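You operate a simulated robot arm through the tools that you are given. There is no shell and no other tool. Be economical: measure what you need, move in short steps, check, and stop when the job is done.

You run a simulated robot arm. Do the job below in one go: nothing can be reset, and whatever is moved stays where it is left.

TASK
Measure the depth of the block on the gauge slider and put it in the tray for its reading.
Fine: within 50 either way the green tray, else the orange; knob up, slider out.

The check looks at the end state, three seconds after you hand in, the way a careful person would. Anything else that was tipped, shoved, dropped, spilled or broken makes it a failure.

THE ROBOT
A 6-joint arm with a two-finger parallel gripper, fixed in place. Base frame: the origin is at the foot of the arm, x ahead of it, y to its left, z up; the work surface is at about z = 0.828. Lengths are in m, angles in degrees, forces in N, time in s.
With the tool pointing down near the work surface it reaches from about 0.38 to 0.88 m from the base axis. Its first joint turns from -115.0 to 115.0 degrees. Payload 3.43 kg.
The tool frame sits at the grasp point between the pads (the TCP): z along the fingers, y along the line on which they close. The tips reach 0.034 m beyond it. Largest opening 0.128 m; finger width 0.024, thickness 0.012; the body of the gripper, 0.048 by 0.13 m, starts 0.096 m behind the TCP.
Orientation is that of the tool frame in the base frame, as a unit quaternion [w, x, y, z]. With the fingers straight down and closing along the base's y, the tool's x points along the base's -x, its y along +y and its z along -z.

THE INTERFACE
- The arm moves only by the tool jog_arm. Its argument "increments" is a list of rows, each a list of 3 entries, a list of its own where there are three numbers: the turn, a rotation vector about the base's x, y, z in rad, then the shift along the base's x, y, z in m, then the opening, from 0 (shut) to 1 (fully open). In form: [[[rx, ry, rz], [dx, dy, dz], claw], ...]. A call has 1 to 10 rows; each row shifts and turns the commanded pose from where the row before left it. A row lasts 0.2 s, in which the tool goes at most 0.05 m and 8.6 degrees; a call with a longer step from one row to the next is refused whole, and so is a gripper value outside its range. Where a pose cannot be reached the arm comes as near as it can. A force on the tool above 50 N (or 10 N above the force at the start of the call, whichever is more), or a blocked arm, ends the call early, and 0.2 s more pass. The fingers move at their own pace (about 0.108 m/s each) and stop on an object; they squeeze with about 31 N. The grip force told is the motor's: it shows also when the fingers shut on nothing. Time passes only in rows, and 0.2 s behind the last, so rows that do not move let the fingers close. The reply holds the time, the measured pose of the TCP, the force on the tool along the base axes, the opening and the grip force, in the units named above and with some noise, with the torque about the TCP (base axes, N m) and any sound that the robot's microphone picked up.
- Cameras (640 x 400 px; columns grow to the right, rows downward): "scene" is fixed at [0.22, -0.4997, 1.395]; the picture's right is [0.58, 0.82, 0.00], its down [-0.62, 0.44, -0.64] and it looks along [-0.53, 0.37, 0.76] (base axes); focal length 214 px, centre (320, 200). "wrist" rides on the gripper at [0.076, -0.011, -0.16] in the tool frame; the picture's right is [0.15, 0.99, 0.00], its down [-0.88, 0.13, -0.46] and it looks along [-0.45, 0.07, 0.89] (tool axes); focal length 234 px, centre (320, 200). There is no depth. A picture from a camera that has moved, and an enlarged one, comes with that camera's place and axes in the base frame and with its lens.
- camera(camera): a new picture of that camera. It takes no simulated time.
- move_column(by): slides the trunk up (or, below 0, down) by that many m; the arm rides with it, the base frame stays. It gives what a move gives, with no picture.
- inspect(camera, box): a new picture of the part [left, top, right, bottom] of that camera's present view, enlarged. It takes no simulated time.
- sign_off(): hands the job in; it is judged then, once.

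Go step by step. Nothing tells you positions but the pictures and the camera data: compare them with the known pose of the tool, close in by small moves and look again before you grip or let go. The budget is 120 turns and 64 pictures, counting those below and the enlarged ones. Unless the task says otherwise, let go and move clear before handing in, and close with one line.

The tools are called after "Request:" as name(argument=value, ...) on one line, values as JSON. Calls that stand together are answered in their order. jog_arm: Moves the arm, as the interface text tells. Its arguments: {"type":"object","properties":{"increments":{"type":"array","items":{"type":"array"}}},"required":["increments"]} The other tools are called the same way: move_column (by) slides the trunk up or down; camera (camera) takes a picture; inspect (camera, box) takes an enlarged picture of a part of a camera's view; sign_off () hands the job in.

At the start:

```text
time: 0.0
tcp_pos: [0.4999, 0.269, 1.1752]
orientation: [0.001, 0.0, 1.0, 0.0]
ft_force: [-0.6, -0.4, -0.2]
ft_torque: [0.01, 0.02, -0.01]
width: 0.1277
gripper_force: 0.0
trunk travel left (down, up): [-0.575, 0.215]
```

scene: 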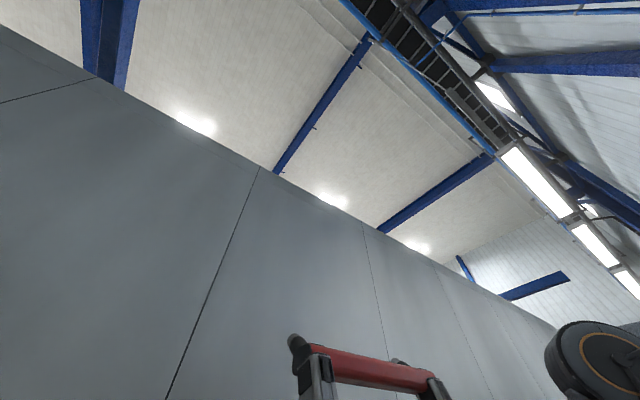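
wrist: 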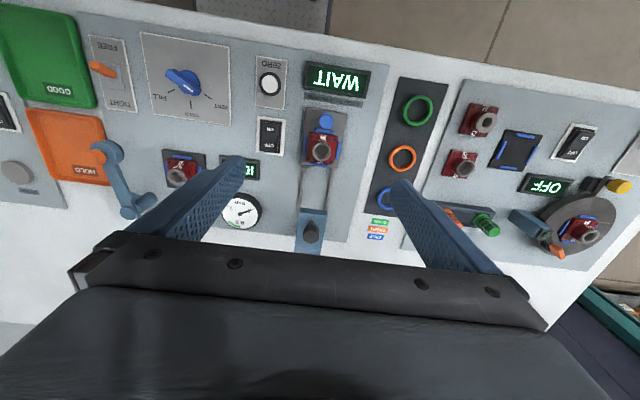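

The wrist view shows a panel with a gauge slider, a dial, trays and other controls, upside down. The scene camera only sees the ceiling, so I'll enlarge the wrist view.

Request:
inspect(camera="wrist", box=[0, 0, 240, 220])

Request:
inspect(camera="wrist", box=[200, 40, 420, 260])

Request:
inspect(camera="wrist", box=[400, 60, 640, 290])

```text
1.82 times, centred on (120, 110) of wrist
camera zoom: at [0.4238, 0.2582, 1.3338], right [-0.15, 0.99, 0.0], down [0.88, 0.13, 0.46], along [0.45, 0.07, -0.89], focal length 426 px, centre (684, 364)
```

zoom: 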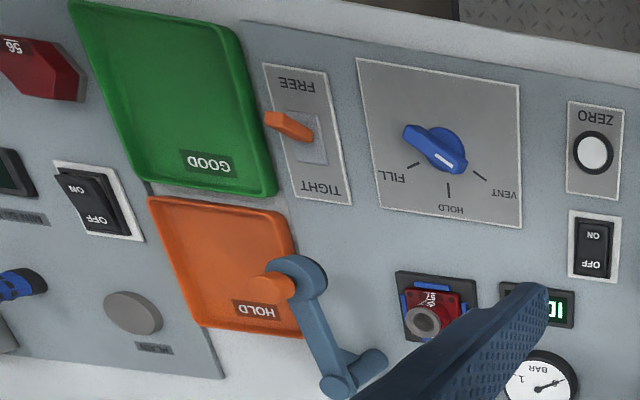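

```text
1.82 times, centred on (310, 150) of wrist
camera zoom: at [0.4238, 0.2582, 1.3338], right [-0.15, 0.99, 0.0], down [0.88, 0.13, 0.46], along [0.45, 0.07, -0.89], focal length 426 px, centre (338, 291)
```

zoom: 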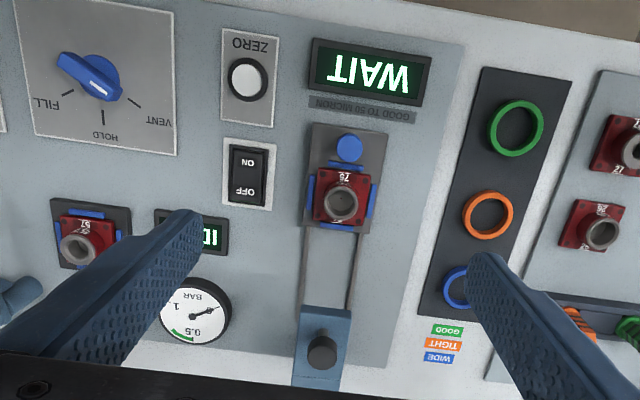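

```text
1.74 times, centred on (520, 175) of wrist
camera zoom: at [0.4238, 0.2582, 1.3338], right [-0.15, 0.99, 0.0], down [0.88, 0.13, 0.46], along [0.45, 0.07, -0.89], focal length 407 px, centre (-28, 244)
```

zoom: 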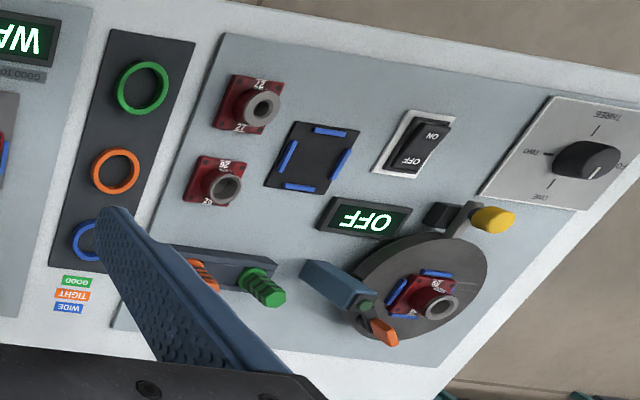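

The gauge slider carries block 76 with a blue handle in its rail. A bridge with a dark knob stands at the far end, about x=0.74, y=0.286. I'll go closer for a better look.

Request:
jog_arm(increments=[[[0, 0, 0], [0.03, 0.005, -0.03], 1], [[0, 0, 0], [0.03, 0.005, -0.03], 1], [[0, 0, 0], [0.02, 0.005, -0.035], 1]])

Request:
camera(camera="wrist")

```text
time: 0.8
tcp_pos: [0.5779, 0.2838, 1.0806]
orientation: [0.001, 0.0, 1.0, 0.0]
ft_force: [0.3, 0.4, 0.9]
ft_torque: [0.0, -0.07, 0.03]
width: 0.1277
gripper_force: 0.0
trunk travel left (down, up): [-0.575, 0.215]
```

```text
58 pictures are left
camera wrist: at [0.5029, 0.2729, 1.2387], right [-0.15, 0.99, 0.0], down [0.88, 0.13, 0.46], along [0.45, 0.07, -0.89], focal length 234 px, centre (320, 200)
```

wrist: 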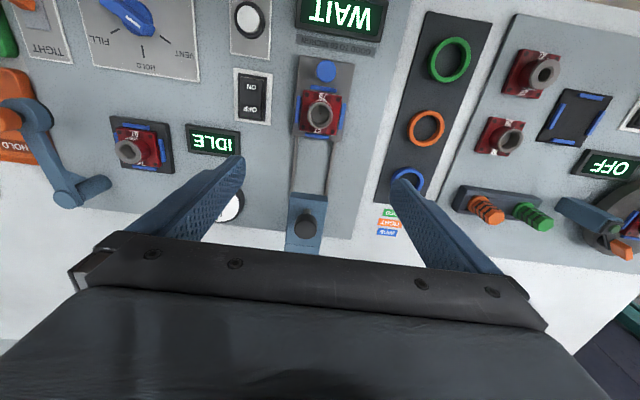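

Request:
inspect(camera="wrist", box=[230, 0, 390, 100])

Request:
inspect(camera="wrist", box=[240, 160, 400, 260])

```text
4.00 times, centred on (310, 50) of wrist
camera zoom: at [0.5029, 0.2729, 1.2387], right [-0.15, 0.99, 0.0], down [0.88, 0.13, 0.46], along [0.45, 0.07, -0.89], focal length 937 px, centre (360, 800)
```

zoom: 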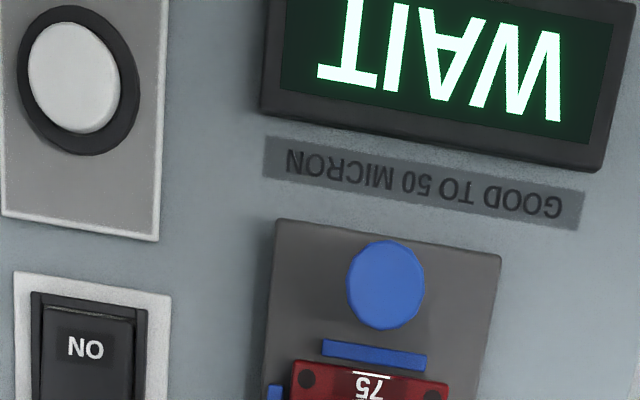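

```text
4.00 times, centred on (320, 210) of wrist
camera zoom: at [0.5029, 0.2729, 1.2387], right [-0.15, 0.99, 0.0], down [0.88, 0.13, 0.46], along [0.45, 0.07, -0.89], focal length 937 px, centre (320, 160)
```

zoom: 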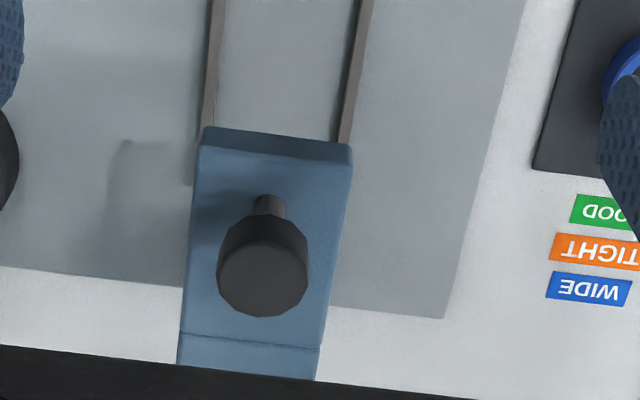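

The block on the slider is 75, with a bore. The blue handle is at about (0.491, 0.282) with its top near z 0.871, and the bridge plunger is at about x 0.717, y 0.282. Next I'll hover over the handle.

Request:
jog_arm(increments=[[[0, 0, 0], [-0.029, -0.001, -0.039], 0.6], [[0, 0, 0], [-0.029, -0.001, -0.039], 0.6], [[0, 0, 0], [-0.029, 0, -0.04], 0.6], [[0, 0, 0], [0, 0, 0], 0.6]])

Request:
camera(camera="wrist")

```text
time: 1.8
tcp_pos: [0.4931, 0.2811, 0.9621]
orientation: [0.0, -0.001, 1.0, 0.0]
ft_force: [0.4, -0.6, -0.3]
ft_torque: [0.01, -0.01, 0.0]
width: 0.0768
gripper_force: 0.1
trunk travel left (down, up): [-0.575, 0.215]
```

```text
55 pictures are left
camera wrist: at [0.4168, 0.2705, 1.1209], right [-0.15, 0.99, 0.0], down [0.88, 0.13, 0.46], along [0.45, 0.07, -0.89], focal length 234 px, centre (320, 200)
```

wrist: 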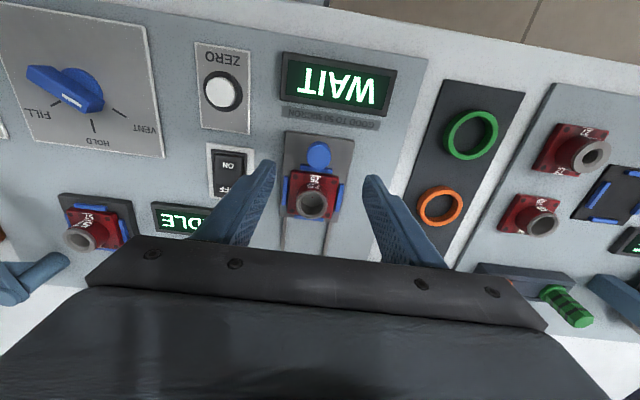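

Request:
inspect(camera="wrist", box=[240, 120, 400, 220])

Request:
inspect(camera="wrist", box=[190, 40, 410, 200])

```text
4.00 times, centred on (320, 170) of wrist
camera zoom: at [0.4168, 0.2705, 1.1209], right [-0.15, 0.99, 0.0], down [0.88, 0.13, 0.46], along [0.45, 0.07, -0.89], focal length 937 px, centre (320, 320)
```

zoom: 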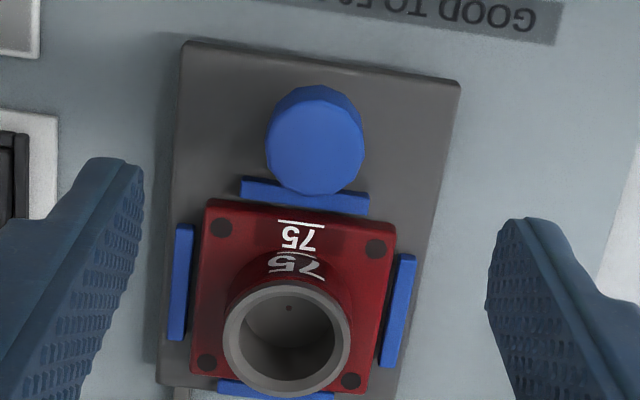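

```text
2.50 times, centred on (300, 120) of wrist
camera zoom: at [0.4168, 0.2705, 1.1209], right [-0.15, 0.99, 0.0], down [0.88, 0.13, 0.46], along [0.45, 0.07, -0.89], focal length 585 px, centre (370, 400)
```

zoom: 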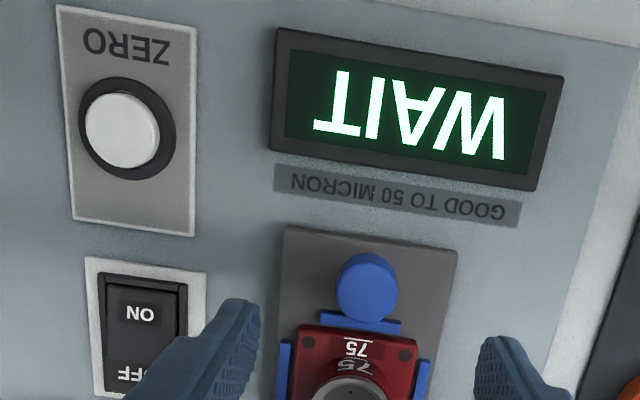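

The handle is confirmed at about (0.4915, 0.2815). I'll descend so the tips reach z≈0.855 and close on it.

Request:
jog_arm(increments=[[[0, 0, 0], [-0.003, 0.0005, -0.037], 0.6], [[0, 0, 0], [0, 0, -0.037], 0.6], [[0, 0, 0], [0, 0, 0], 0.6], [[0, 0, 0], [0, 0, 0], 0], [[0, 0, 0], [0, 0, 0], 0], [[0, 0, 0], [0, 0, 0], 0]])

Request:
camera(camera="wrist")

```text
time: 3.2
tcp_pos: [0.4894, 0.2799, 0.8885]
orientation: [-0.001, -0.001, 1.0, -0.001]
ft_force: [1.6, -20.4, -0.8]
ft_torque: [-0.18, -0.43, -0.29]
width: 0.0275
gripper_force: 45.1
trunk travel left (down, up): [-0.575, 0.215]
```

```text
52 pictures are left
camera wrist: at [0.4136, 0.2691, 1.0469], right [-0.15, 0.99, 0.0], down [0.88, 0.13, 0.45], along [0.45, 0.07, -0.89], focal length 234 px, centre (320, 200)
```

wrist: 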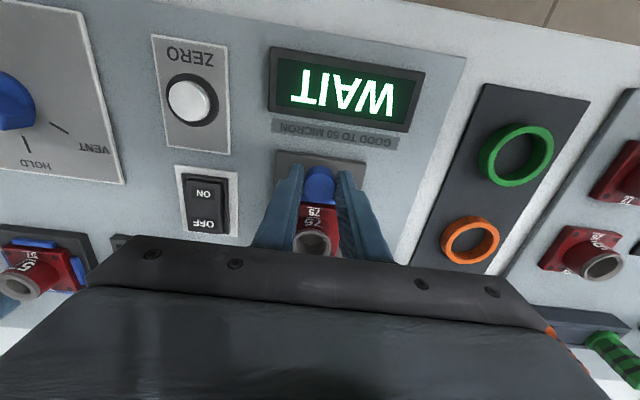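

The handle is gripped, with a slight sideways load. I'll ease that by shifting −y and slide in gradually.

Request:
jog_arm(increments=[[[0, 0, 0], [0, -0.0015, 0], 0], [[0, 0, 0], [0.01, 0, 0], 0], [[0, 0, 0], [0.015, 0, 0], 0], [[0, 0, 0], [0.015, 0, 0], 0]])

```text
time: 4.2
tcp_pos: [0.529, 0.2792, 0.8884]
orientation: [0.0, 0.001, 1.0, 0.0]
ft_force: [-1.2, -18.5, -4.6]
ft_torque: [-0.16, 0.2, -0.01]
width: 0.0276
gripper_force: 45.2
trunk travel left (down, up): [-0.575, 0.215]
```

Request:
jog_arm(increments=[[[0, 0, 0], [0.015, -0.001, 0], 0], [[0, 0, 0], [0.02, 0, 0], 0], [[0, 0, 0], [0.02, 0, 0], 0], [[0, 0, 0], [0.02, 0, 0], 0]])

Request:
camera(camera="wrist")

```text
time: 5.2
tcp_pos: [0.6043, 0.2801, 0.8868]
orientation: [0.0, 0.0, 1.0, 0.0]
ft_force: [-0.3, -9.3, -6.4]
ft_torque: [-0.65, -0.39, -0.08]
width: 0.0274
gripper_force: 45.0
trunk travel left (down, up): [-0.575, 0.215]
```

```text
51 pictures are left
camera wrist: at [0.5296, 0.2689, 1.0468], right [-0.15, 0.99, 0.0], down [0.88, 0.13, 0.46], along [0.45, 0.07, -0.89], focal length 234 px, centre (320, 200)
```

wrist: 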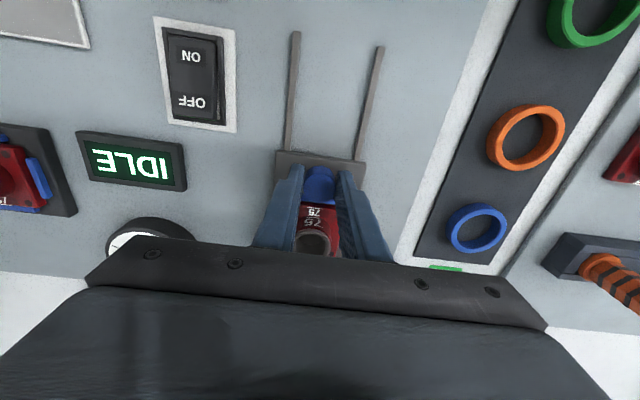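

Sliding well. I'll continue in smaller steps toward the stop.

Request:
jog_arm(increments=[[[0, 0, 0], [0.015, 0, 0], 0], [[0, 0, 0], [0.01, 0, 0], 0], [[0, 0, 0], [0.01, 0, 0], 0], [[0, 0, 0], [0.005, 0, 0], 0], [[0, 0, 0], [0.005, 0, 0], 0], [[0, 0, 0], [0.005, 0, 0], 0]])

```text
time: 6.0
tcp_pos: [0.6308, 0.2807, 0.8882]
orientation: [-0.009, 0.0, 1.0, -0.002]
ft_force: [-21.5, 2.0, 20.7]
ft_torque: [0.53, 1.63, 0.07]
width: 0.0277
gripper_force: 44.9
trunk travel left (down, up): [-0.575, 0.215]
stopped in row 4: the force on the tool passed its limit at 66 N (the readings are from after the stop); the commanded pose is now the measured one
```

It hit a stop at x≈0.631. I need to know whether that's the slider's end or the gripper touching something, so I'll release, rise and look.

Request:
jog_arm(increments=[[[0, 0, 0], [0, 0, 0], 0.5], [[0, 0, 0], [0, 0, 0], 0.5], [[0, 0, 0], [0, 0, 0.03], 0.5], [[0, 0, 0], [-0.02, 0, 0.04], 0.5], [[0, 0, 0], [-0.02, 0, 0.04], 0.5], [[0, 0, 0], [0, 0, 0.04], 0.5]])

Request:
camera(camera="wrist")

```text
time: 7.4
tcp_pos: [0.5928, 0.2791, 1.0359]
orientation: [-0.007, 0.0, 1.0, -0.002]
ft_force: [0.7, -0.6, 0.2]
ft_torque: [-0.01, 0.01, -0.03]
width: 0.064
gripper_force: 0.0
trunk travel left (down, up): [-0.575, 0.215]
```

```text
50 pictures are left
camera wrist: at [0.5193, 0.2689, 1.1951], right [-0.15, 0.99, 0.0], down [0.89, 0.13, 0.44], along [0.44, 0.06, -0.9], focal length 234 px, centre (320, 200)
```

wrist: 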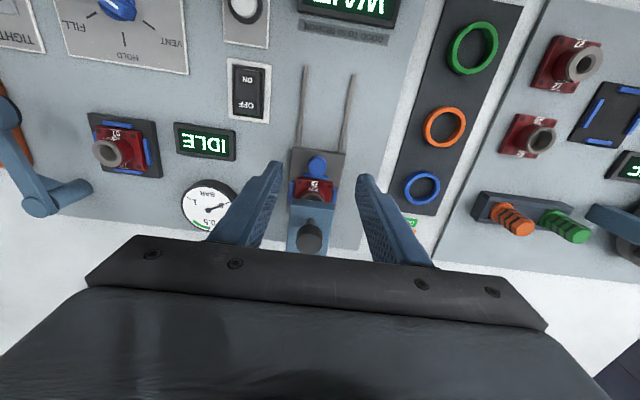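

Request:
inspect(camera="wrist", box=[270, 140, 370, 260])

Request:
jog_arm(increments=[[[0, -0.018, 0], [0.04, 0.002, 0.03], 0.9], [[0, 0, 0], [0.04, 0, 0.0], 0.9], [[0, 0, 0], [0.03, 0, 0.0], 0.9]])

Request:
inspect(camera="wrist", box=[240, 80, 400, 240])

```text
3.33 times, centred on (320, 200) of wrist
camera zoom: at [0.5193, 0.2689, 1.1951], right [-0.15, 0.99, 0.0], down [0.89, 0.13, 0.44], along [0.44, 0.06, -0.9], focal length 781 px, centre (320, 200)
```

zoom: 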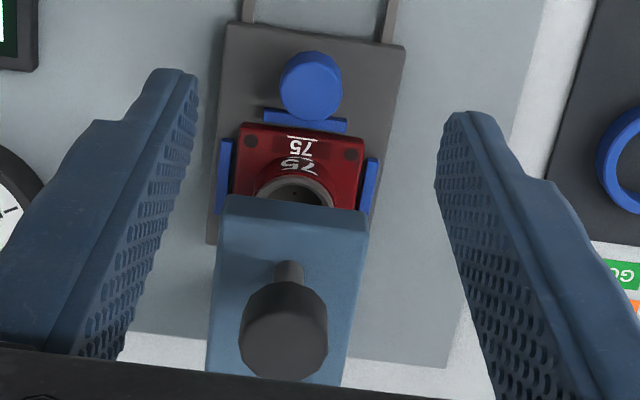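

```text
time: 8.2
tcp_pos: [0.7033, 0.2803, 1.0661]
orientation: [0.003, 0.001, 1.0, -0.001]
ft_force: [-0.1, 0.9, 0.9]
ft_torque: [-0.02, -0.06, -0.02]
width: 0.1155
gripper_force: 0.1
trunk travel left (down, up): [-0.575, 0.215]
```

```text
2.50 times, centred on (320, 160) of wrist
camera zoom: at [0.627, 0.2708, 1.2243], right [-0.15, 0.99, 0.0], down [0.88, 0.13, 0.46], along [0.46, 0.06, -0.89], focal length 585 px, centre (320, 300)
```

zoom: 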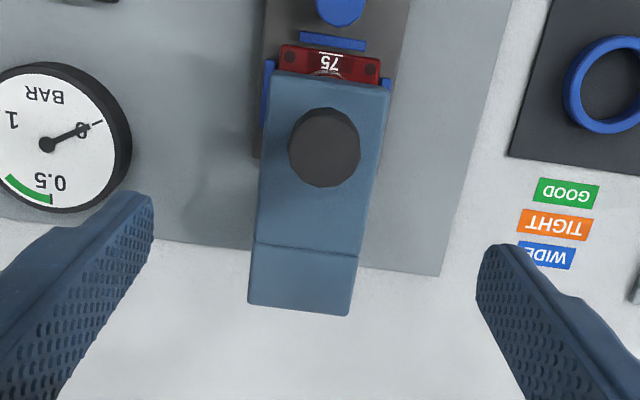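

The slider is fully in: the block sits at about x 0.688 under the plunger, whose knob is at about (0.686, 0.280) with its top near z 0.963. I'll go down over the knob with the fingers open and grip it.

Request:
jog_arm(increments=[[[0, 0, 0], [-0.017, 0, -0.02], 0.5], [[0, 0, 0], [0, 0, -0.02], 0.5], [[0, 0, 0], [0, 0, -0.02], 0.5], [[0, 0, 0], [0, 0, -0.017], 0.5], [[0, 0, 0], [0, 0, 0], 0.5]])

Request:
camera(camera="wrist")

```text
time: 9.4
tcp_pos: [0.687, 0.2801, 0.9893]
orientation: [0.003, 0.0, 1.0, -0.002]
ft_force: [0.7, 0.0, -0.2]
ft_torque: [0.04, -0.05, 0.0]
width: 0.0641
gripper_force: 0.1
trunk travel left (down, up): [-0.575, 0.215]
```

```text
47 pictures are left
camera wrist: at [0.6106, 0.2707, 1.1475], right [-0.15, 0.99, 0.0], down [0.88, 0.13, 0.46], along [0.46, 0.06, -0.89], focal length 234 px, centre (320, 200)
```

wrist: 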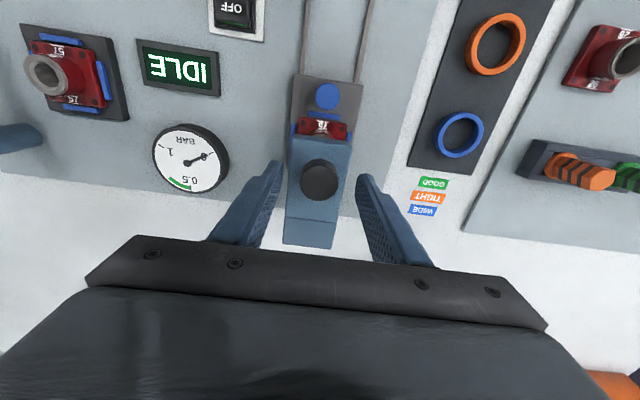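

Request:
jog_arm(increments=[[[0, 0, 0], [-0.001, 0, -0.005], 0.5], [[0, 0, 0], [0, 0, 0], 0], [[0, 0, 0], [0, 0, 0], 0], [[0, 0, 0], [0, 0, 0], 0]])

Request:
inspect(camera="wrist", box=[240, 80, 400, 240])

```text
time: 10.4
tcp_pos: [0.6879, 0.2797, 0.9845]
orientation: [0.002, 0.001, 1.0, -0.002]
ft_force: [-3.8, -7.9, -0.9]
ft_torque: [0.58, 0.19, -0.02]
width: 0.031
gripper_force: 45.0
trunk travel left (down, up): [-0.575, 0.215]
```

```text
2.50 times, centred on (320, 160) of wrist
camera zoom: at [0.6096, 0.2697, 1.1425], right [-0.14, 0.99, 0.0], down [0.88, 0.13, 0.46], along [0.45, 0.06, -0.89], focal length 585 px, centre (320, 300)
```

zoom: 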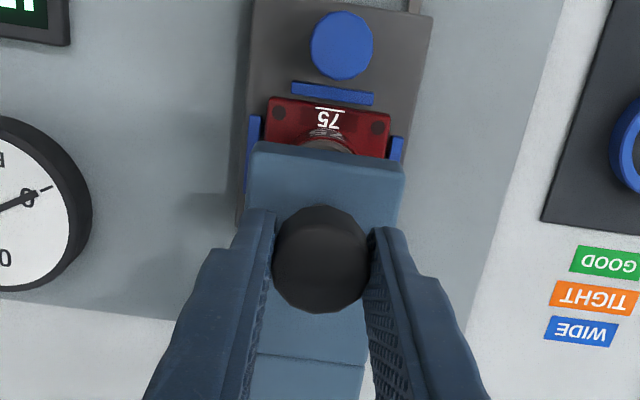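

The knob is held. I'll push down gently in small steps until it stops.

Request:
jog_arm(increments=[[[0, 0, 0], [0, 0, -0.005], 0], [[0, 0, 0], [0, 0, -0.005], 0], [[0, 0, 0], [0, 0, -0.005], 0]])

```text
time: 11.2
tcp_pos: [0.6865, 0.2807, 0.9694]
orientation: [0.001, 0.001, 1.0, -0.002]
ft_force: [-7.8, -11.2, -0.4]
ft_torque: [0.46, 0.1, -0.08]
width: 0.031
gripper_force: 45.0
trunk travel left (down, up): [-0.575, 0.215]
```

Request:
jog_arm(increments=[[[0, 0, 0], [0, 0, -0.003], 0], [[0, 0, 0], [0, 0, -0.003], 0], [[0, 0, 0], [0, 0, -0.003], 0], [[0, 0, 0], [0, 0, -0.003], 0]])

Request:
inspect(camera="wrist", box=[240, 80, 400, 240])

```text
time: 12.2
tcp_pos: [0.6869, 0.2803, 0.9616]
orientation: [0.006, 0.001, 1.0, -0.001]
ft_force: [-4.7, -13.3, 45.0]
ft_torque: [-0.06, 0.48, 0.07]
width: 0.0312
gripper_force: 44.9
trunk travel left (down, up): [-0.575, 0.215]
```

```text
2.50 times, centred on (320, 160) of wrist
camera zoom: at [0.6087, 0.2691, 1.1197], right [-0.15, 0.99, 0.0], down [0.87, 0.13, 0.47], along [0.46, 0.07, -0.88], focal length 585 px, centre (320, 300)
```

zoom: 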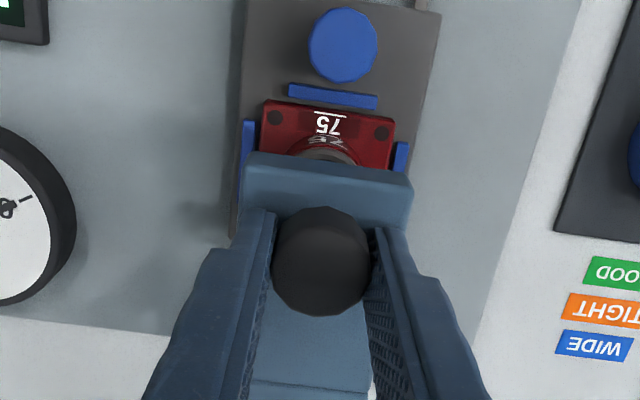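

The plunger bottomed after about 22 mm. I'll dwell briefly, release it and back off to read the display.

Request:
jog_arm(increments=[[[0, 0, 0], [0, 0, 0.001], 0], [[0, 0, 0], [0, 0, 0], 0], [[0, 0, 0], [0, 0, 0], 0], [[0, 0, 0], [0, 0, 0], 0], [[0, 0, 0], [0, 0, 0], 0], [[0, 0, 0], [0, 0, 0], 0.5], [[0, 0, 0], [0, 0, 0], 0.5], [[0, 0, 0], [0, 0, 0.03], 0.5], [[0, 0, 0], [0, 0, 0.04], 0.5]])

Request:
jog_arm(increments=[[[0, 0, 0], [-0.05, 0, 0], 0.5], [[0, 0, 0], [-0.05, 0, 0], 0.5], [[0, 0, 0], [-0.04, 0, 0.01], 0.5]])

Request:
camera(camera="wrist")

```text
time: 13.6
tcp_pos: [0.6868, 0.2826, 0.9621]
orientation: [0.006, -0.001, 1.0, -0.003]
ft_force: [1.1, 1.8, 10.2]
ft_torque: [-0.34, 0.1, -0.11]
width: 0.0627
gripper_force: 0.2
trunk travel left (down, up): [-0.575, 0.215]
stopped in row 6: the force on the tool passed its limit at 61 N (the readings are from after the stop); the commanded pose is now the measured one
```

```text
time: 14.4
tcp_pos: [0.548, 0.2798, 0.972]
orientation: [0.003, 0.001, 1.0, -0.003]
ft_force: [0.6, 0.7, -0.9]
ft_torque: [0.0, 0.06, 0.01]
width: 0.0641
gripper_force: 0.0
trunk travel left (down, up): [-0.575, 0.215]
```

```text
44 pictures are left
camera wrist: at [0.4702, 0.2697, 1.1289], right [-0.15, 0.99, -0.01], down [0.88, 0.13, 0.46], along [0.46, 0.06, -0.89], focal length 234 px, centre (320, 200)
```

wrist: 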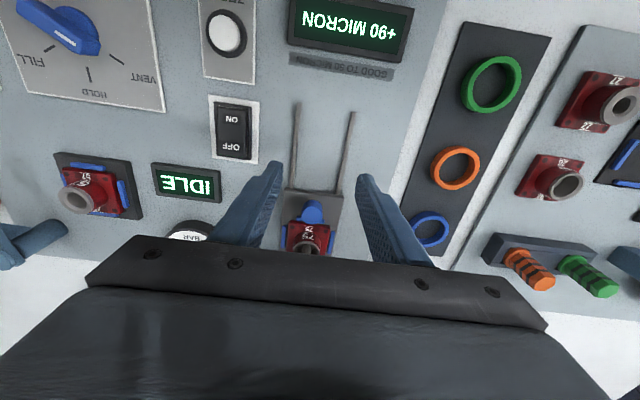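

Request:
inspect(camera="wrist", box=[270, 0, 430, 80])

Request:
inspect(camera="wrist", box=[260, 180, 360, 250])

```text
4.00 times, centred on (350, 40) of wrist
camera zoom: at [0.4702, 0.2697, 1.1289], right [-0.15, 0.99, -0.01], down [0.88, 0.13, 0.46], along [0.46, 0.06, -0.89], focal length 937 px, centre (200, 840)
```

zoom: 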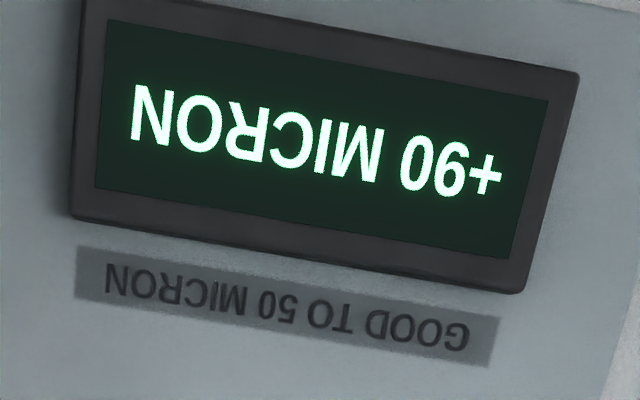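

```text
5.71 times, centred on (310, 215) of wrist
camera zoom: at [0.4702, 0.2697, 1.1289], right [-0.15, 0.99, -0.01], down [0.88, 0.13, 0.46], along [0.46, 0.06, -0.89], focal length 1338 px, centre (377, 114)
```

zoom: 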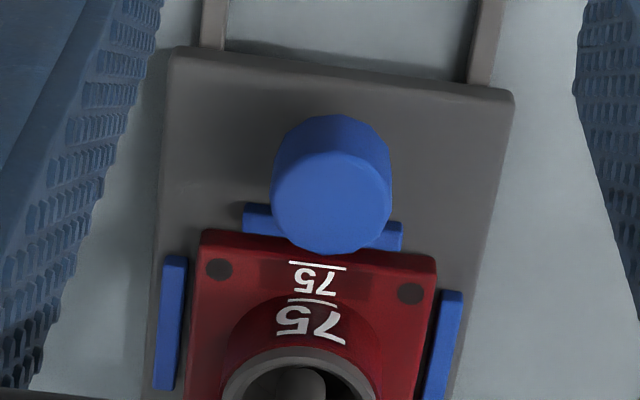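

The display reads +90 micron with the plunger resting down. To be sure it is fully seated, I'll press it again lightly with closed fingers and re-read.

Request:
jog_arm(increments=[[[0, 0, 0], [0, 0, 0.048], 0], [[0, 0, 0], [0.045, 0, 0], 0], [[0, 0, 0], [0.047, 0, 0], 0], [[0, 0, 0], [0.047, 0, 0], 0], [[0, 0, 0], [0, 0, -0.03], 0], [[0, 0, 0], [0, 0, -0.008], 0]])

Request:
jog_arm(increments=[[[0, 0, 0], [0, 0, -0.003], 0], [[0, 0, 0], [0, 0, -0.003], 0], [[0, 0, 0], [0, 0, -0.003], 0]])

```text
time: 15.8
tcp_pos: [0.6879, 0.2816, 0.9937]
orientation: [0.01, 0.0, 1.0, -0.001]
ft_force: [-5.6, -3.8, 19.1]
ft_torque: [-0.08, 0.41, 0.03]
width: 0.0
gripper_force: 31.1
trunk travel left (down, up): [-0.575, 0.215]
stopped in row 6: the force on the tool passed its limit at 59 N (the readings are from after the stop); the commanded pose is now the measured one
```

```text
time: 16.3
tcp_pos: [0.6892, 0.2827, 0.994]
orientation: [0.014, -0.001, 1.0, 0.001]
ft_force: [-3.5, -4.5, 17.3]
ft_torque: [-0.15, 0.27, 0.07]
width: 0.0003
gripper_force: 31.3
trunk travel left (down, up): [-0.575, 0.215]
stopped in row 2: the force on the tool passed its limit at 54 N (the readings are from after the stop); the commanded pose is now the measured one
```

Request:
jog_arm(increments=[[[0, 0, 0], [0, 0, 0.02], 0], [[0, 0, 0], [0, 0, 0.03], 0], [[0, 0, 0], [-0.05, 0, 0], 0.5], [[0, 0, 0], [-0.05, 0, 0], 0.5], [[0, 0, 0], [-0.04, -0.003, 0.0], 0.5]])

Request:
camera(camera="wrist")

Request:
inspect(camera="wrist", box=[270, 0, 430, 100])

Request:
inspect(camera="wrist", box=[260, 140, 380, 260])

```text
time: 17.5
tcp_pos: [0.549, 0.2805, 1.0404]
orientation: [0.011, 0.0, 1.0, 0.0]
ft_force: [0.8, -0.1, 0.0]
ft_torque: [0.01, 0.05, 0.01]
width: 0.0641
gripper_force: 0.1
trunk travel left (down, up): [-0.575, 0.215]
```

```text
41 pictures are left
camera wrist: at [0.47, 0.2705, 1.1969], right [-0.15, 0.99, 0.0], down [0.87, 0.13, 0.47], along [0.47, 0.07, -0.88], focal length 234 px, centre (320, 200)
```

wrist: 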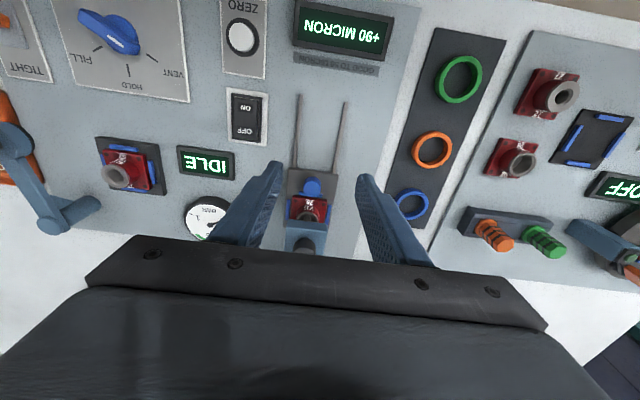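

```text
4.00 times, centred on (350, 50) of wrist
camera zoom: at [0.47, 0.2705, 1.1969], right [-0.15, 0.99, 0.0], down [0.87, 0.13, 0.47], along [0.47, 0.07, -0.88], focal length 937 px, centre (200, 800)
```

zoom: 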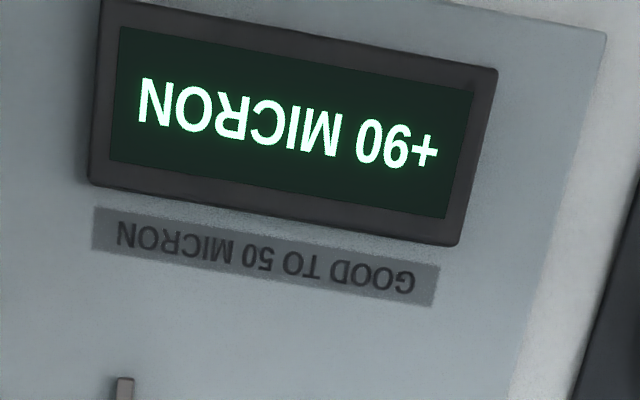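

```text
3.33 times, centred on (320, 200) of wrist
camera zoom: at [0.47, 0.2705, 1.1969], right [-0.15, 0.99, 0.0], down [0.87, 0.13, 0.47], along [0.47, 0.07, -0.88], focal length 781 px, centre (320, 200)
```

zoom: 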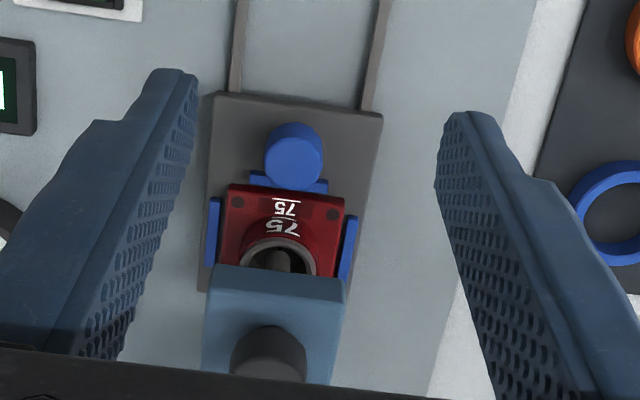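

It's a stable +90 micron, outside ±50, so the block goes in the orange tray. Next I'll regrip the knob and lift it.

Request:
jog_arm(increments=[[[0, 0.022, 0], [0.045, 0, 0], 0.5], [[0, 0, 0], [0.047, 0, 0], 0.5], [[0, 0, 0], [0.046, -0.0005, 0], 0.5], [[0, 0, 0], [0, 0, -0.035], 0.5], [[0, 0, 0], [0, 0, -0.033], 0.5], [[0, 0, 0], [0, 0, 0], 0], [[0, 0, 0], [0, 0, 0], 0], [[0, 0, 0], [0, 0, 0], 0]])

```text
time: 19.3
tcp_pos: [0.6881, 0.2795, 0.9738]
orientation: [0.0, -0.002, 1.0, 0.0]
ft_force: [4.4, 6.7, -1.1]
ft_torque: [-0.3, -0.35, -0.02]
width: 0.0311
gripper_force: 45.3
trunk travel left (down, up): [-0.575, 0.215]
```

Request:
jog_arm(increments=[[[0, 0, 0], [0, 0, 0.006], 0], [[0, 0, 0], [0, 0, 0.006], 0], [[0, 0, 0], [0, 0, 0.005], 0], [[0, 0, 0], [0, 0, 0.003], 0], [[0, 0, 0], [0, 0, 0.003], 0], [[0, 0, 0], [0, 0, 0.003], 0]])

Request:
inspect(camera="wrist", box=[240, 80, 400, 240])

```text
time: 20.7
tcp_pos: [0.686, 0.28, 0.9947]
orientation: [-0.004, -0.001, 1.0, -0.001]
ft_force: [2.9, 1.5, -41.8]
ft_torque: [0.42, -0.1, 0.0]
width: 0.0313
gripper_force: 45.0
trunk travel left (down, up): [-0.575, 0.215]
```

```text
2.50 times, centred on (320, 160) of wrist
camera zoom: at [0.6119, 0.2692, 1.155], right [-0.15, 0.99, 0.0], down [0.88, 0.13, 0.45], along [0.44, 0.06, -0.89], focal length 585 px, centre (320, 300)
```

zoom: 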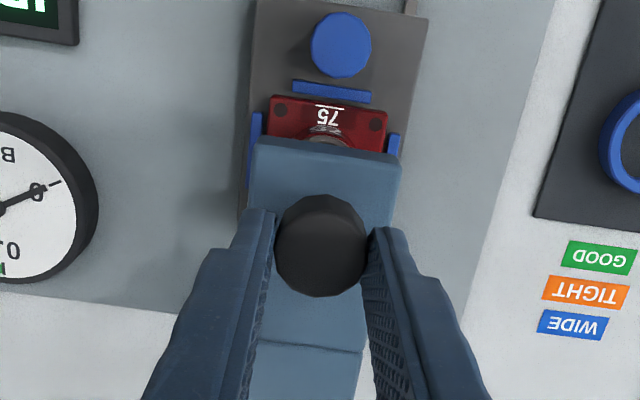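

The upper stop is reached after about 21 mm. I'll ease the force, release, lift off and check the knob stays up.

Request:
jog_arm(increments=[[[0, 0, 0], [0, 0, -0.003], 0], [[0, 0, 0], [0, 0, 0], 0.5], [[0, 0, 0], [0, 0, 0], 0.5], [[0, 0, 0], [0, 0, 0.03], 0.5], [[0, 0, 0], [-0.04, 0, 0.02], 0.5], [[0, 0, 0], [-0.05, 0, 0], 0.5], [[0, 0, 0], [-0.04, 0, 0], 0.5]])

Request:
camera(camera="wrist")

Request:
inspect(camera="wrist", box=[260, 140, 380, 260])

```text
time: 22.3
tcp_pos: [0.5565, 0.2788, 1.0468]
orientation: [0.0, -0.001, 1.0, 0.0]
ft_force: [0.1, -0.3, -1.1]
ft_torque: [0.01, 0.05, -0.02]
width: 0.0641
gripper_force: 0.1
trunk travel left (down, up): [-0.575, 0.215]
```

```text
37 pictures are left
camera wrist: at [0.4805, 0.2687, 1.2051], right [-0.15, 0.99, 0.0], down [0.88, 0.13, 0.46], along [0.45, 0.07, -0.89], focal length 234 px, centre (320, 200)
```

wrist: 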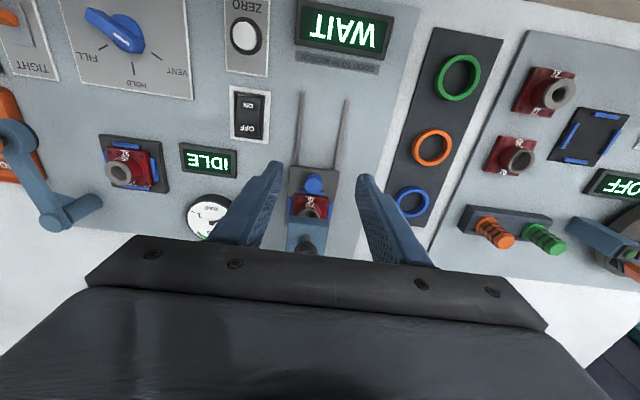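

```text
3.33 times, centred on (320, 200) of wrist
camera zoom: at [0.4805, 0.2687, 1.2051], right [-0.15, 0.99, 0.0], down [0.88, 0.13, 0.46], along [0.45, 0.07, -0.89], focal length 781 px, centre (320, 200)
```

zoom: 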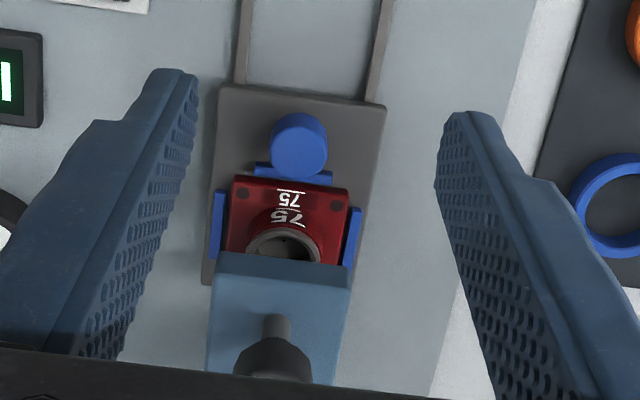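

The knob is up and the display is back to WAIT. Now I'll regrip the blue handle (x≈0.631) and slide it out.

Request:
jog_arm(increments=[[[0, 0, 0], [0.04, 0.0005, 0], 0.5], [[0, 0, 0], [0.033, 0, -0.03], 0.5], [[0, 0, 0], [0, 0, -0.045], 0.5], [[0, 0, 0], [0, 0, -0.045], 0.5], [[0, 0, 0], [0, 0, -0.038], 0.5], [[0, 0, 0], [0, 0, 0], 0], [[0, 0, 0], [0, 0, 0], 0], [[0, 0, 0], [0, 0, 0], 0]])

```text
time: 24.1
tcp_pos: [0.6305, 0.281, 0.8887]
orientation: [0.0, -0.001, 1.0, 0.0]
ft_force: [0.2, 0.6, -0.1]
ft_torque: [-0.33, -0.31, 0.01]
width: 0.0274
gripper_force: 45.0
trunk travel left (down, up): [-0.575, 0.215]
```

Request:
jog_arm(increments=[[[0, 0, 0], [-0.01, 0, 0], 0], [[0, 0, 0], [-0.02, 0, 0], 0], [[0, 0, 0], [-0.02, 0, 0], 0], [[0, 0, 0], [-0.02, 0, 0], 0], [[0, 0, 0], [-0.02, 0, 0], 0], [[0, 0, 0], [-0.02, 0, 0], 0], [[0, 0, 0], [-0.015, 0, 0], 0], [[0, 0, 0], [-0.01, 0, 0], 0]])

Request:
jog_arm(increments=[[[0, 0, 0], [-0.003, 0, 0], 0], [[0, 0, 0], [-0.003, 0, 0], 0], [[0, 0, 0], [-0.003, 0, 0], 0]])

```text
time: 25.9
tcp_pos: [0.4958, 0.2799, 0.8879]
orientation: [0.001, 0.0, 1.0, 0.0]
ft_force: [4.3, 2.7, 15.6]
ft_torque: [-0.38, -0.15, 0.14]
width: 0.0276
gripper_force: 44.9
trunk travel left (down, up): [-0.575, 0.215]
```

```text
time: 26.7
tcp_pos: [0.488, 0.2812, 0.8877]
orientation: [0.001, -0.001, 1.0, 0.0]
ft_force: [40.1, -13.5, 2.9]
ft_torque: [-0.8, -1.26, 0.06]
width: 0.0278
gripper_force: 44.7
trunk travel left (down, up): [-0.575, 0.215]
```

The slider is back at the out stop. I'll release it, rise and look at the block to grasp it.

Request:
jog_arm(increments=[[[0, 0, 0], [0.002, 0, 0], 0], [[0, 0, 0], [0, 0, 0], 0.5], [[0, 0, 0], [0, 0, 0], 0.5], [[0, 0, 0], [0, 0, 0.045], 0.5], [[0, 0, 0], [0, 0, 0.045], 0.6], [[0, 0, 0], [0.02, 0, 0.0], 0.6], [[0, 0, 0], [0.02, 0, 0.0], 0.6]])

Request:
inspect(camera="wrist", box=[240, 100, 400, 220])

Request:
camera(camera="wrist")

```text
time: 28.3
tcp_pos: [0.5287, 0.2803, 0.978]
orientation: [-0.001, -0.001, 1.0, 0.0]
ft_force: [1.4, 0.4, 1.7]
ft_torque: [-0.03, 0.0, -0.01]
width: 0.0769
gripper_force: 0.1
trunk travel left (down, up): [-0.575, 0.215]
```

```text
3.33 times, centred on (320, 160) of wrist
camera zoom: at [0.4519, 0.2685, 1.1377], right [-0.15, 0.99, 0.0], down [0.88, 0.13, 0.45], along [0.45, 0.07, -0.89], focal length 781 px, centre (320, 333)
```

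zoom: 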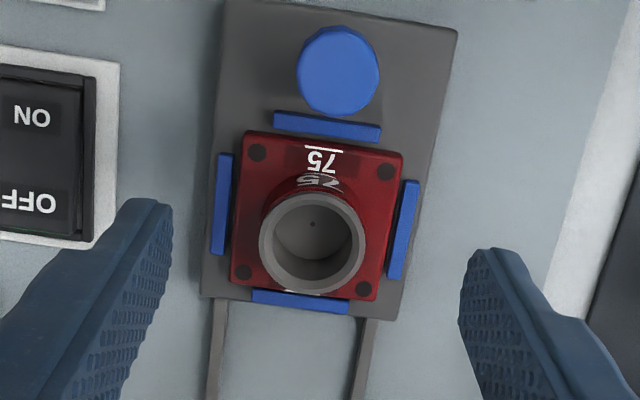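

```text
34 pictures are left
camera wrist: at [0.4519, 0.2685, 1.1377], right [-0.15, 0.99, 0.0], down [0.88, 0.13, 0.45], along [0.45, 0.07, -0.89], focal length 234 px, centre (320, 200)
```

wrist: 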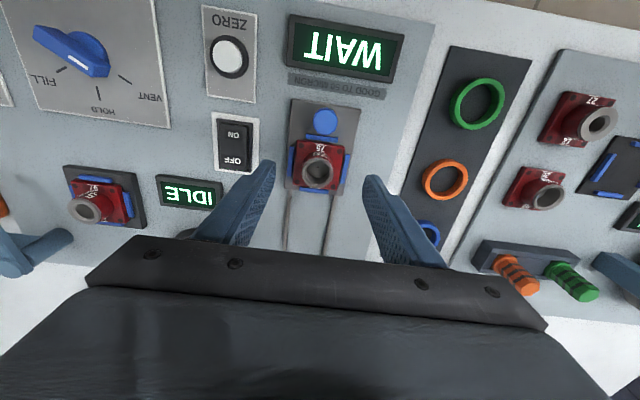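

The boss on block 75 is at about (0.552, 0.281), diameter ~38 mm, top z≈0.87, and the base top is at about 0.841. I'll descend to TCP z 0.886 and close on the boss.

Request:
jog_arm(increments=[[[0, 0, 0], [0.022, 0.001, -0.03], 0.6], [[0, 0, 0], [0, 0, -0.03], 0.6], [[0, 0, 0], [0, 0, -0.022], 0.6], [[0, 0, 0], [0, 0, -0.01], 0.6], [[0, 0, 0], [0, 0, 0], 0], [[0, 0, 0], [0, 0, 0], 0], [[0, 0, 0], [0, 0, 0], 0]])

Request:
inspect(camera="wrist", box=[240, 120, 400, 250])

```text
time: 29.9
tcp_pos: [0.5497, 0.2819, 0.8852]
orientation: [0.0, -0.001, 1.0, 0.0]
ft_force: [-0.5, 0.3, -0.3]
ft_torque: [-0.04, -0.05, 0.03]
width: 0.0596
gripper_force: 30.8
trunk travel left (down, up): [-0.575, 0.215]
```

```text
3.08 times, centred on (320, 185) of wrist
camera zoom: at [0.4745, 0.2704, 1.0445], right [-0.15, 0.99, 0.0], down [0.88, 0.13, 0.46], along [0.45, 0.07, -0.89], focal length 720 px, centre (320, 246)
```

zoom: 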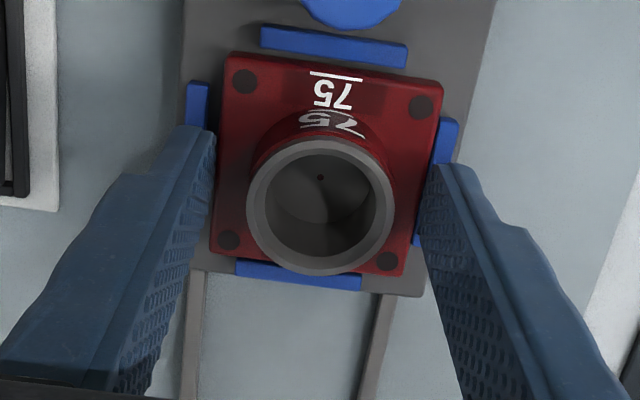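

The fingers stopped at 59.6 mm, so they're on the square base. I'd rather hold the round boss, so I'll open, rise 14 mm and close again.

Request:
jog_arm(increments=[[[0, 0, 0], [0, 0, 0], 0.7], [[0, 0, 0], [0, 0, 0], 0.7], [[0, 0, 0], [0.002, 0, 0.013], 0.7], [[0, 0, 0], [0, 0, 0], 0], [[0, 0, 0], [0, 0, 0], 0], [[0, 0, 0], [0, 0, 0], 0]])

Request:
inspect(camera="wrist", box=[240, 120, 400, 250])

```text
time: 31.3
tcp_pos: [0.5526, 0.2798, 0.8996]
orientation: [0.001, 0.0, 1.0, -0.001]
ft_force: [0.5, 0.8, -0.1]
ft_torque: [0.05, -0.02, 0.01]
width: 0.0393
gripper_force: 31.0
trunk travel left (down, up): [-0.575, 0.215]
```

```text
3.08 times, centred on (320, 185) of wrist
camera zoom: at [0.4764, 0.2703, 1.058], right [-0.15, 0.99, 0.0], down [0.88, 0.13, 0.46], along [0.45, 0.07, -0.89], focal length 720 px, centre (320, 246)
```

zoom: 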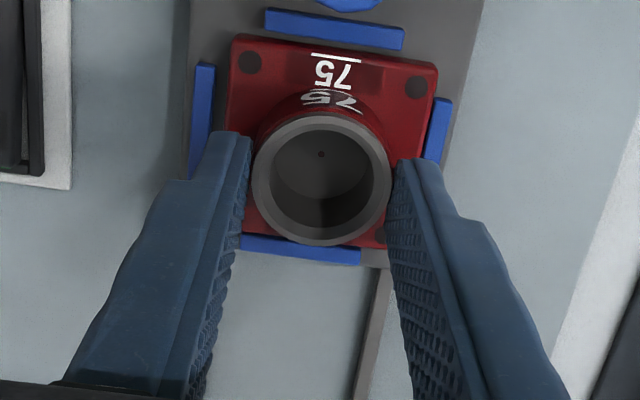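

The boss is gripped at 39 mm. Lifting straight up.

Request:
jog_arm(increments=[[[0, 0, 0], [0, 0, 0.01], 0], [[0, 0, 0], [0, 0, 0.02], 0], [[0, 0, 0], [0, 0, 0.04], 0], [[0, 0, 0], [0, 0, 0.04], 0], [[0, 0, 0], [0, 0, 0.04], 0], [[0, 0, 0], [0, 0, 0.04], 0]])

Request:
camera(camera="wrist")

```text
time: 32.7
tcp_pos: [0.5523, 0.2795, 1.0894]
orientation: [0.0, -0.001, 1.0, -0.001]
ft_force: [0.2, 1.6, -3.6]
ft_torque: [-0.04, 0.03, 0.0]
width: 0.0396
gripper_force: 31.0
trunk travel left (down, up): [-0.575, 0.215]
```

```text
31 pictures are left
camera wrist: at [0.4759, 0.2699, 1.248], right [-0.15, 0.99, 0.0], down [0.88, 0.13, 0.46], along [0.45, 0.07, -0.89], focal length 234 px, centre (320, 200)
```

wrist: 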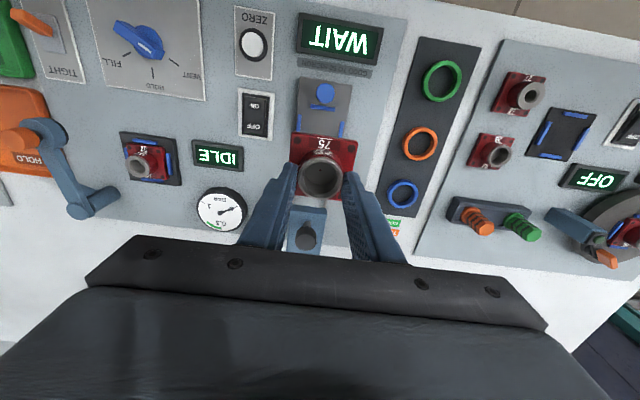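

The block is held. I'll carry it high toward the orange tray on the −y side and look there.

Request:
jog_arm(increments=[[[0, 0, 0], [0, -0.045, 0.005], 0], [[0, 0, 0], [0, -0.045, 0.005], 0], [[0, 0, 0], [0, -0.045, 0], 0], [[0, 0, 0], [0, -0.045, 0], 0], [[0, 0, 0], [0, -0.045, 0], 0], [[0, 0, 0], [0, -0.045, 0], 0], [[0, 0, 0], [0, -0.045, 0], 0], [[0, 0, 0], [0, -0.045, 0], 0], [[0, 0, 0], [0, -0.045, 0], 0]])

Request:
camera(camera="wrist")

```text
time: 34.7
tcp_pos: [0.5518, -0.124, 1.0987]
orientation: [0.001, -0.001, 1.0, 0.0]
ft_force: [0.6, 1.5, -2.2]
ft_torque: [-0.05, -0.04, 0.0]
width: 0.0394
gripper_force: 31.0
trunk travel left (down, up): [-0.575, 0.215]
```

```text
30 pictures are left
camera wrist: at [0.4766, -0.1346, 1.258], right [-0.15, 0.99, 0.0], down [0.88, 0.13, 0.46], along [0.45, 0.07, -0.89], focal length 234 px, centre (320, 200)
```

wrist: 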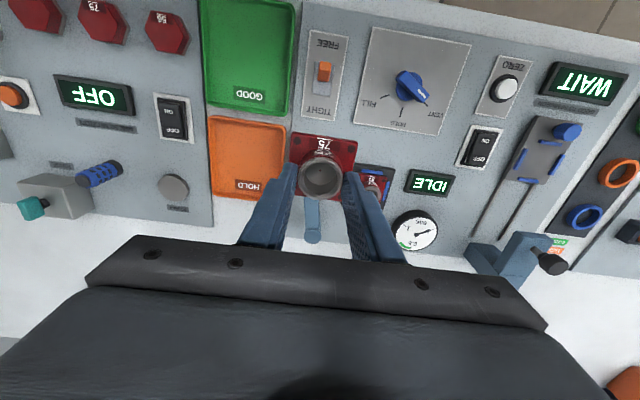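

The orange HOLD tray centre is at about (0.62, −0.25), with a lever next to its +y edge near y −0.15. I'll move above the tray and look again.

Request:
jog_arm(increments=[[[0, 0, 0], [0.02, -0.042, 0], 0], [[0, 0, 0], [0.02, -0.042, 0], 0], [[0, 0, 0], [0.02, -0.042, 0], 0], [[0, 0, 0], [0.01, 0, -0.04], 0], [[0, 0, 0], [0, 0, -0.03], 0]])

Request:
camera(camera="wrist")

```text
time: 35.9
tcp_pos: [0.6233, -0.2499, 1.0301]
orientation: [-0.001, -0.001, 1.0, 0.0]
ft_force: [-0.8, 0.1, -3.0]
ft_torque: [-0.07, -0.03, -0.03]
width: 0.0394
gripper_force: 30.7
trunk travel left (down, up): [-0.575, 0.215]
```

```text
29 pictures are left
camera wrist: at [0.547, -0.2604, 1.1888], right [-0.15, 0.99, 0.0], down [0.88, 0.13, 0.46], along [0.45, 0.07, -0.89], focal length 234 px, centre (320, 200)
```

wrist: 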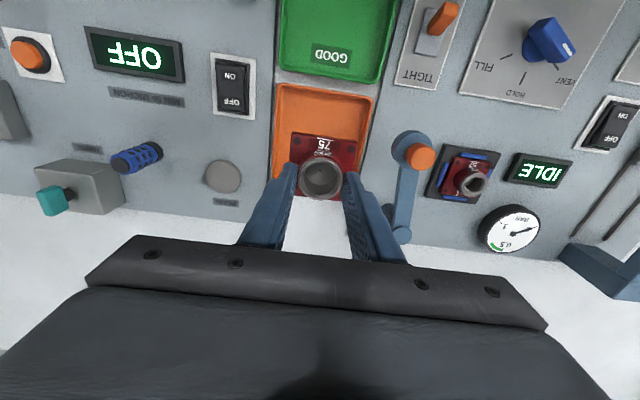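

The tray spans about x 0.557–0.69, y −0.314 to −0.186, and I'm centred over it. Descending.

Request:
jog_arm(increments=[[[0, 0, 0], [0, 0, -0.04], 0], [[0, 0, 0], [0, 0, -0.04], 0], [[0, 0, 0], [0, 0, -0.03], 0], [[0, 0, 0], [0, 0, -0.01], 0]])

Request:
camera(camera="wrist")

```text
time: 36.9
tcp_pos: [0.6224, -0.2498, 0.9089]
orientation: [0.0, -0.001, 1.0, 0.0]
ft_force: [0.7, 0.2, -2.9]
ft_torque: [-0.01, -0.02, -0.02]
width: 0.0394
gripper_force: 31.0
trunk travel left (down, up): [-0.575, 0.215]
```

```text
28 pictures are left
camera wrist: at [0.5466, -0.2606, 1.0674], right [-0.15, 0.99, 0.0], down [0.88, 0.13, 0.46], along [0.45, 0.07, -0.89], focal length 234 px, centre (320, 200)
```

wrist: 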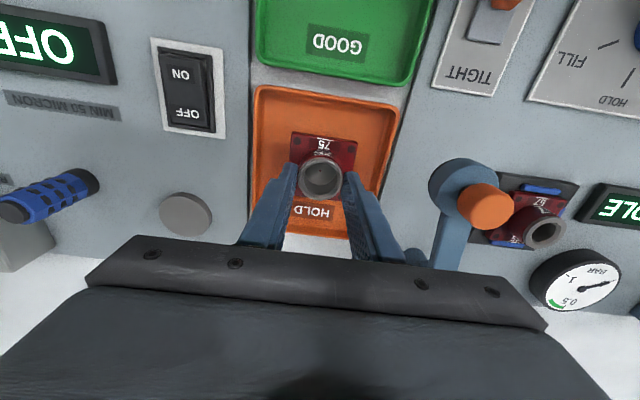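

Request:
jog_arm(increments=[[[0, 0, 0], [0, 0, -0.004], 0], [[0, 0, 0], [0, 0, -0.004], 0], [[0, 0, 0], [0, 0, -0.003], 0]])

```text
time: 37.7
tcp_pos: [0.622, -0.2492, 0.8969]
orientation: [0.0, 0.0, 1.0, 0.001]
ft_force: [-0.1, 0.1, -2.9]
ft_torque: [0.01, 0.02, 0.02]
width: 0.0391
gripper_force: 31.2
trunk travel left (down, up): [-0.575, 0.215]
```

Request:
jog_arm(increments=[[[0, 0, 0], [0, 0, -0.003], 0], [[0, 0, 0], [0, 0, -0.003], 0], [[0, 0, 0], [0, 0, -0.002], 0]])

```text
time: 38.5
tcp_pos: [0.6217, -0.2508, 0.8889]
orientation: [0.0, -0.001, 1.0, 0.0]
ft_force: [0.0, 0.4, -2.5]
ft_torque: [-0.04, 0.01, 0.05]
width: 0.0392
gripper_force: 31.5
trunk travel left (down, up): [-0.575, 0.215]
```

Request:
jog_arm(increments=[[[0, 0, 0], [0, 0, -0.002], 0], [[0, 0, 0], [0, 0, -0.002], 0], [[0, 0, 0], [0, 0, -0.002], 0]])

```text
time: 39.3
tcp_pos: [0.6224, -0.2488, 0.885]
orientation: [0.0, -0.001, 1.0, 0.0]
ft_force: [-0.1, 0.3, -3.1]
ft_torque: [-0.01, 0.02, 0.0]
width: 0.0393
gripper_force: 31.0
trunk travel left (down, up): [-0.575, 0.215]
```

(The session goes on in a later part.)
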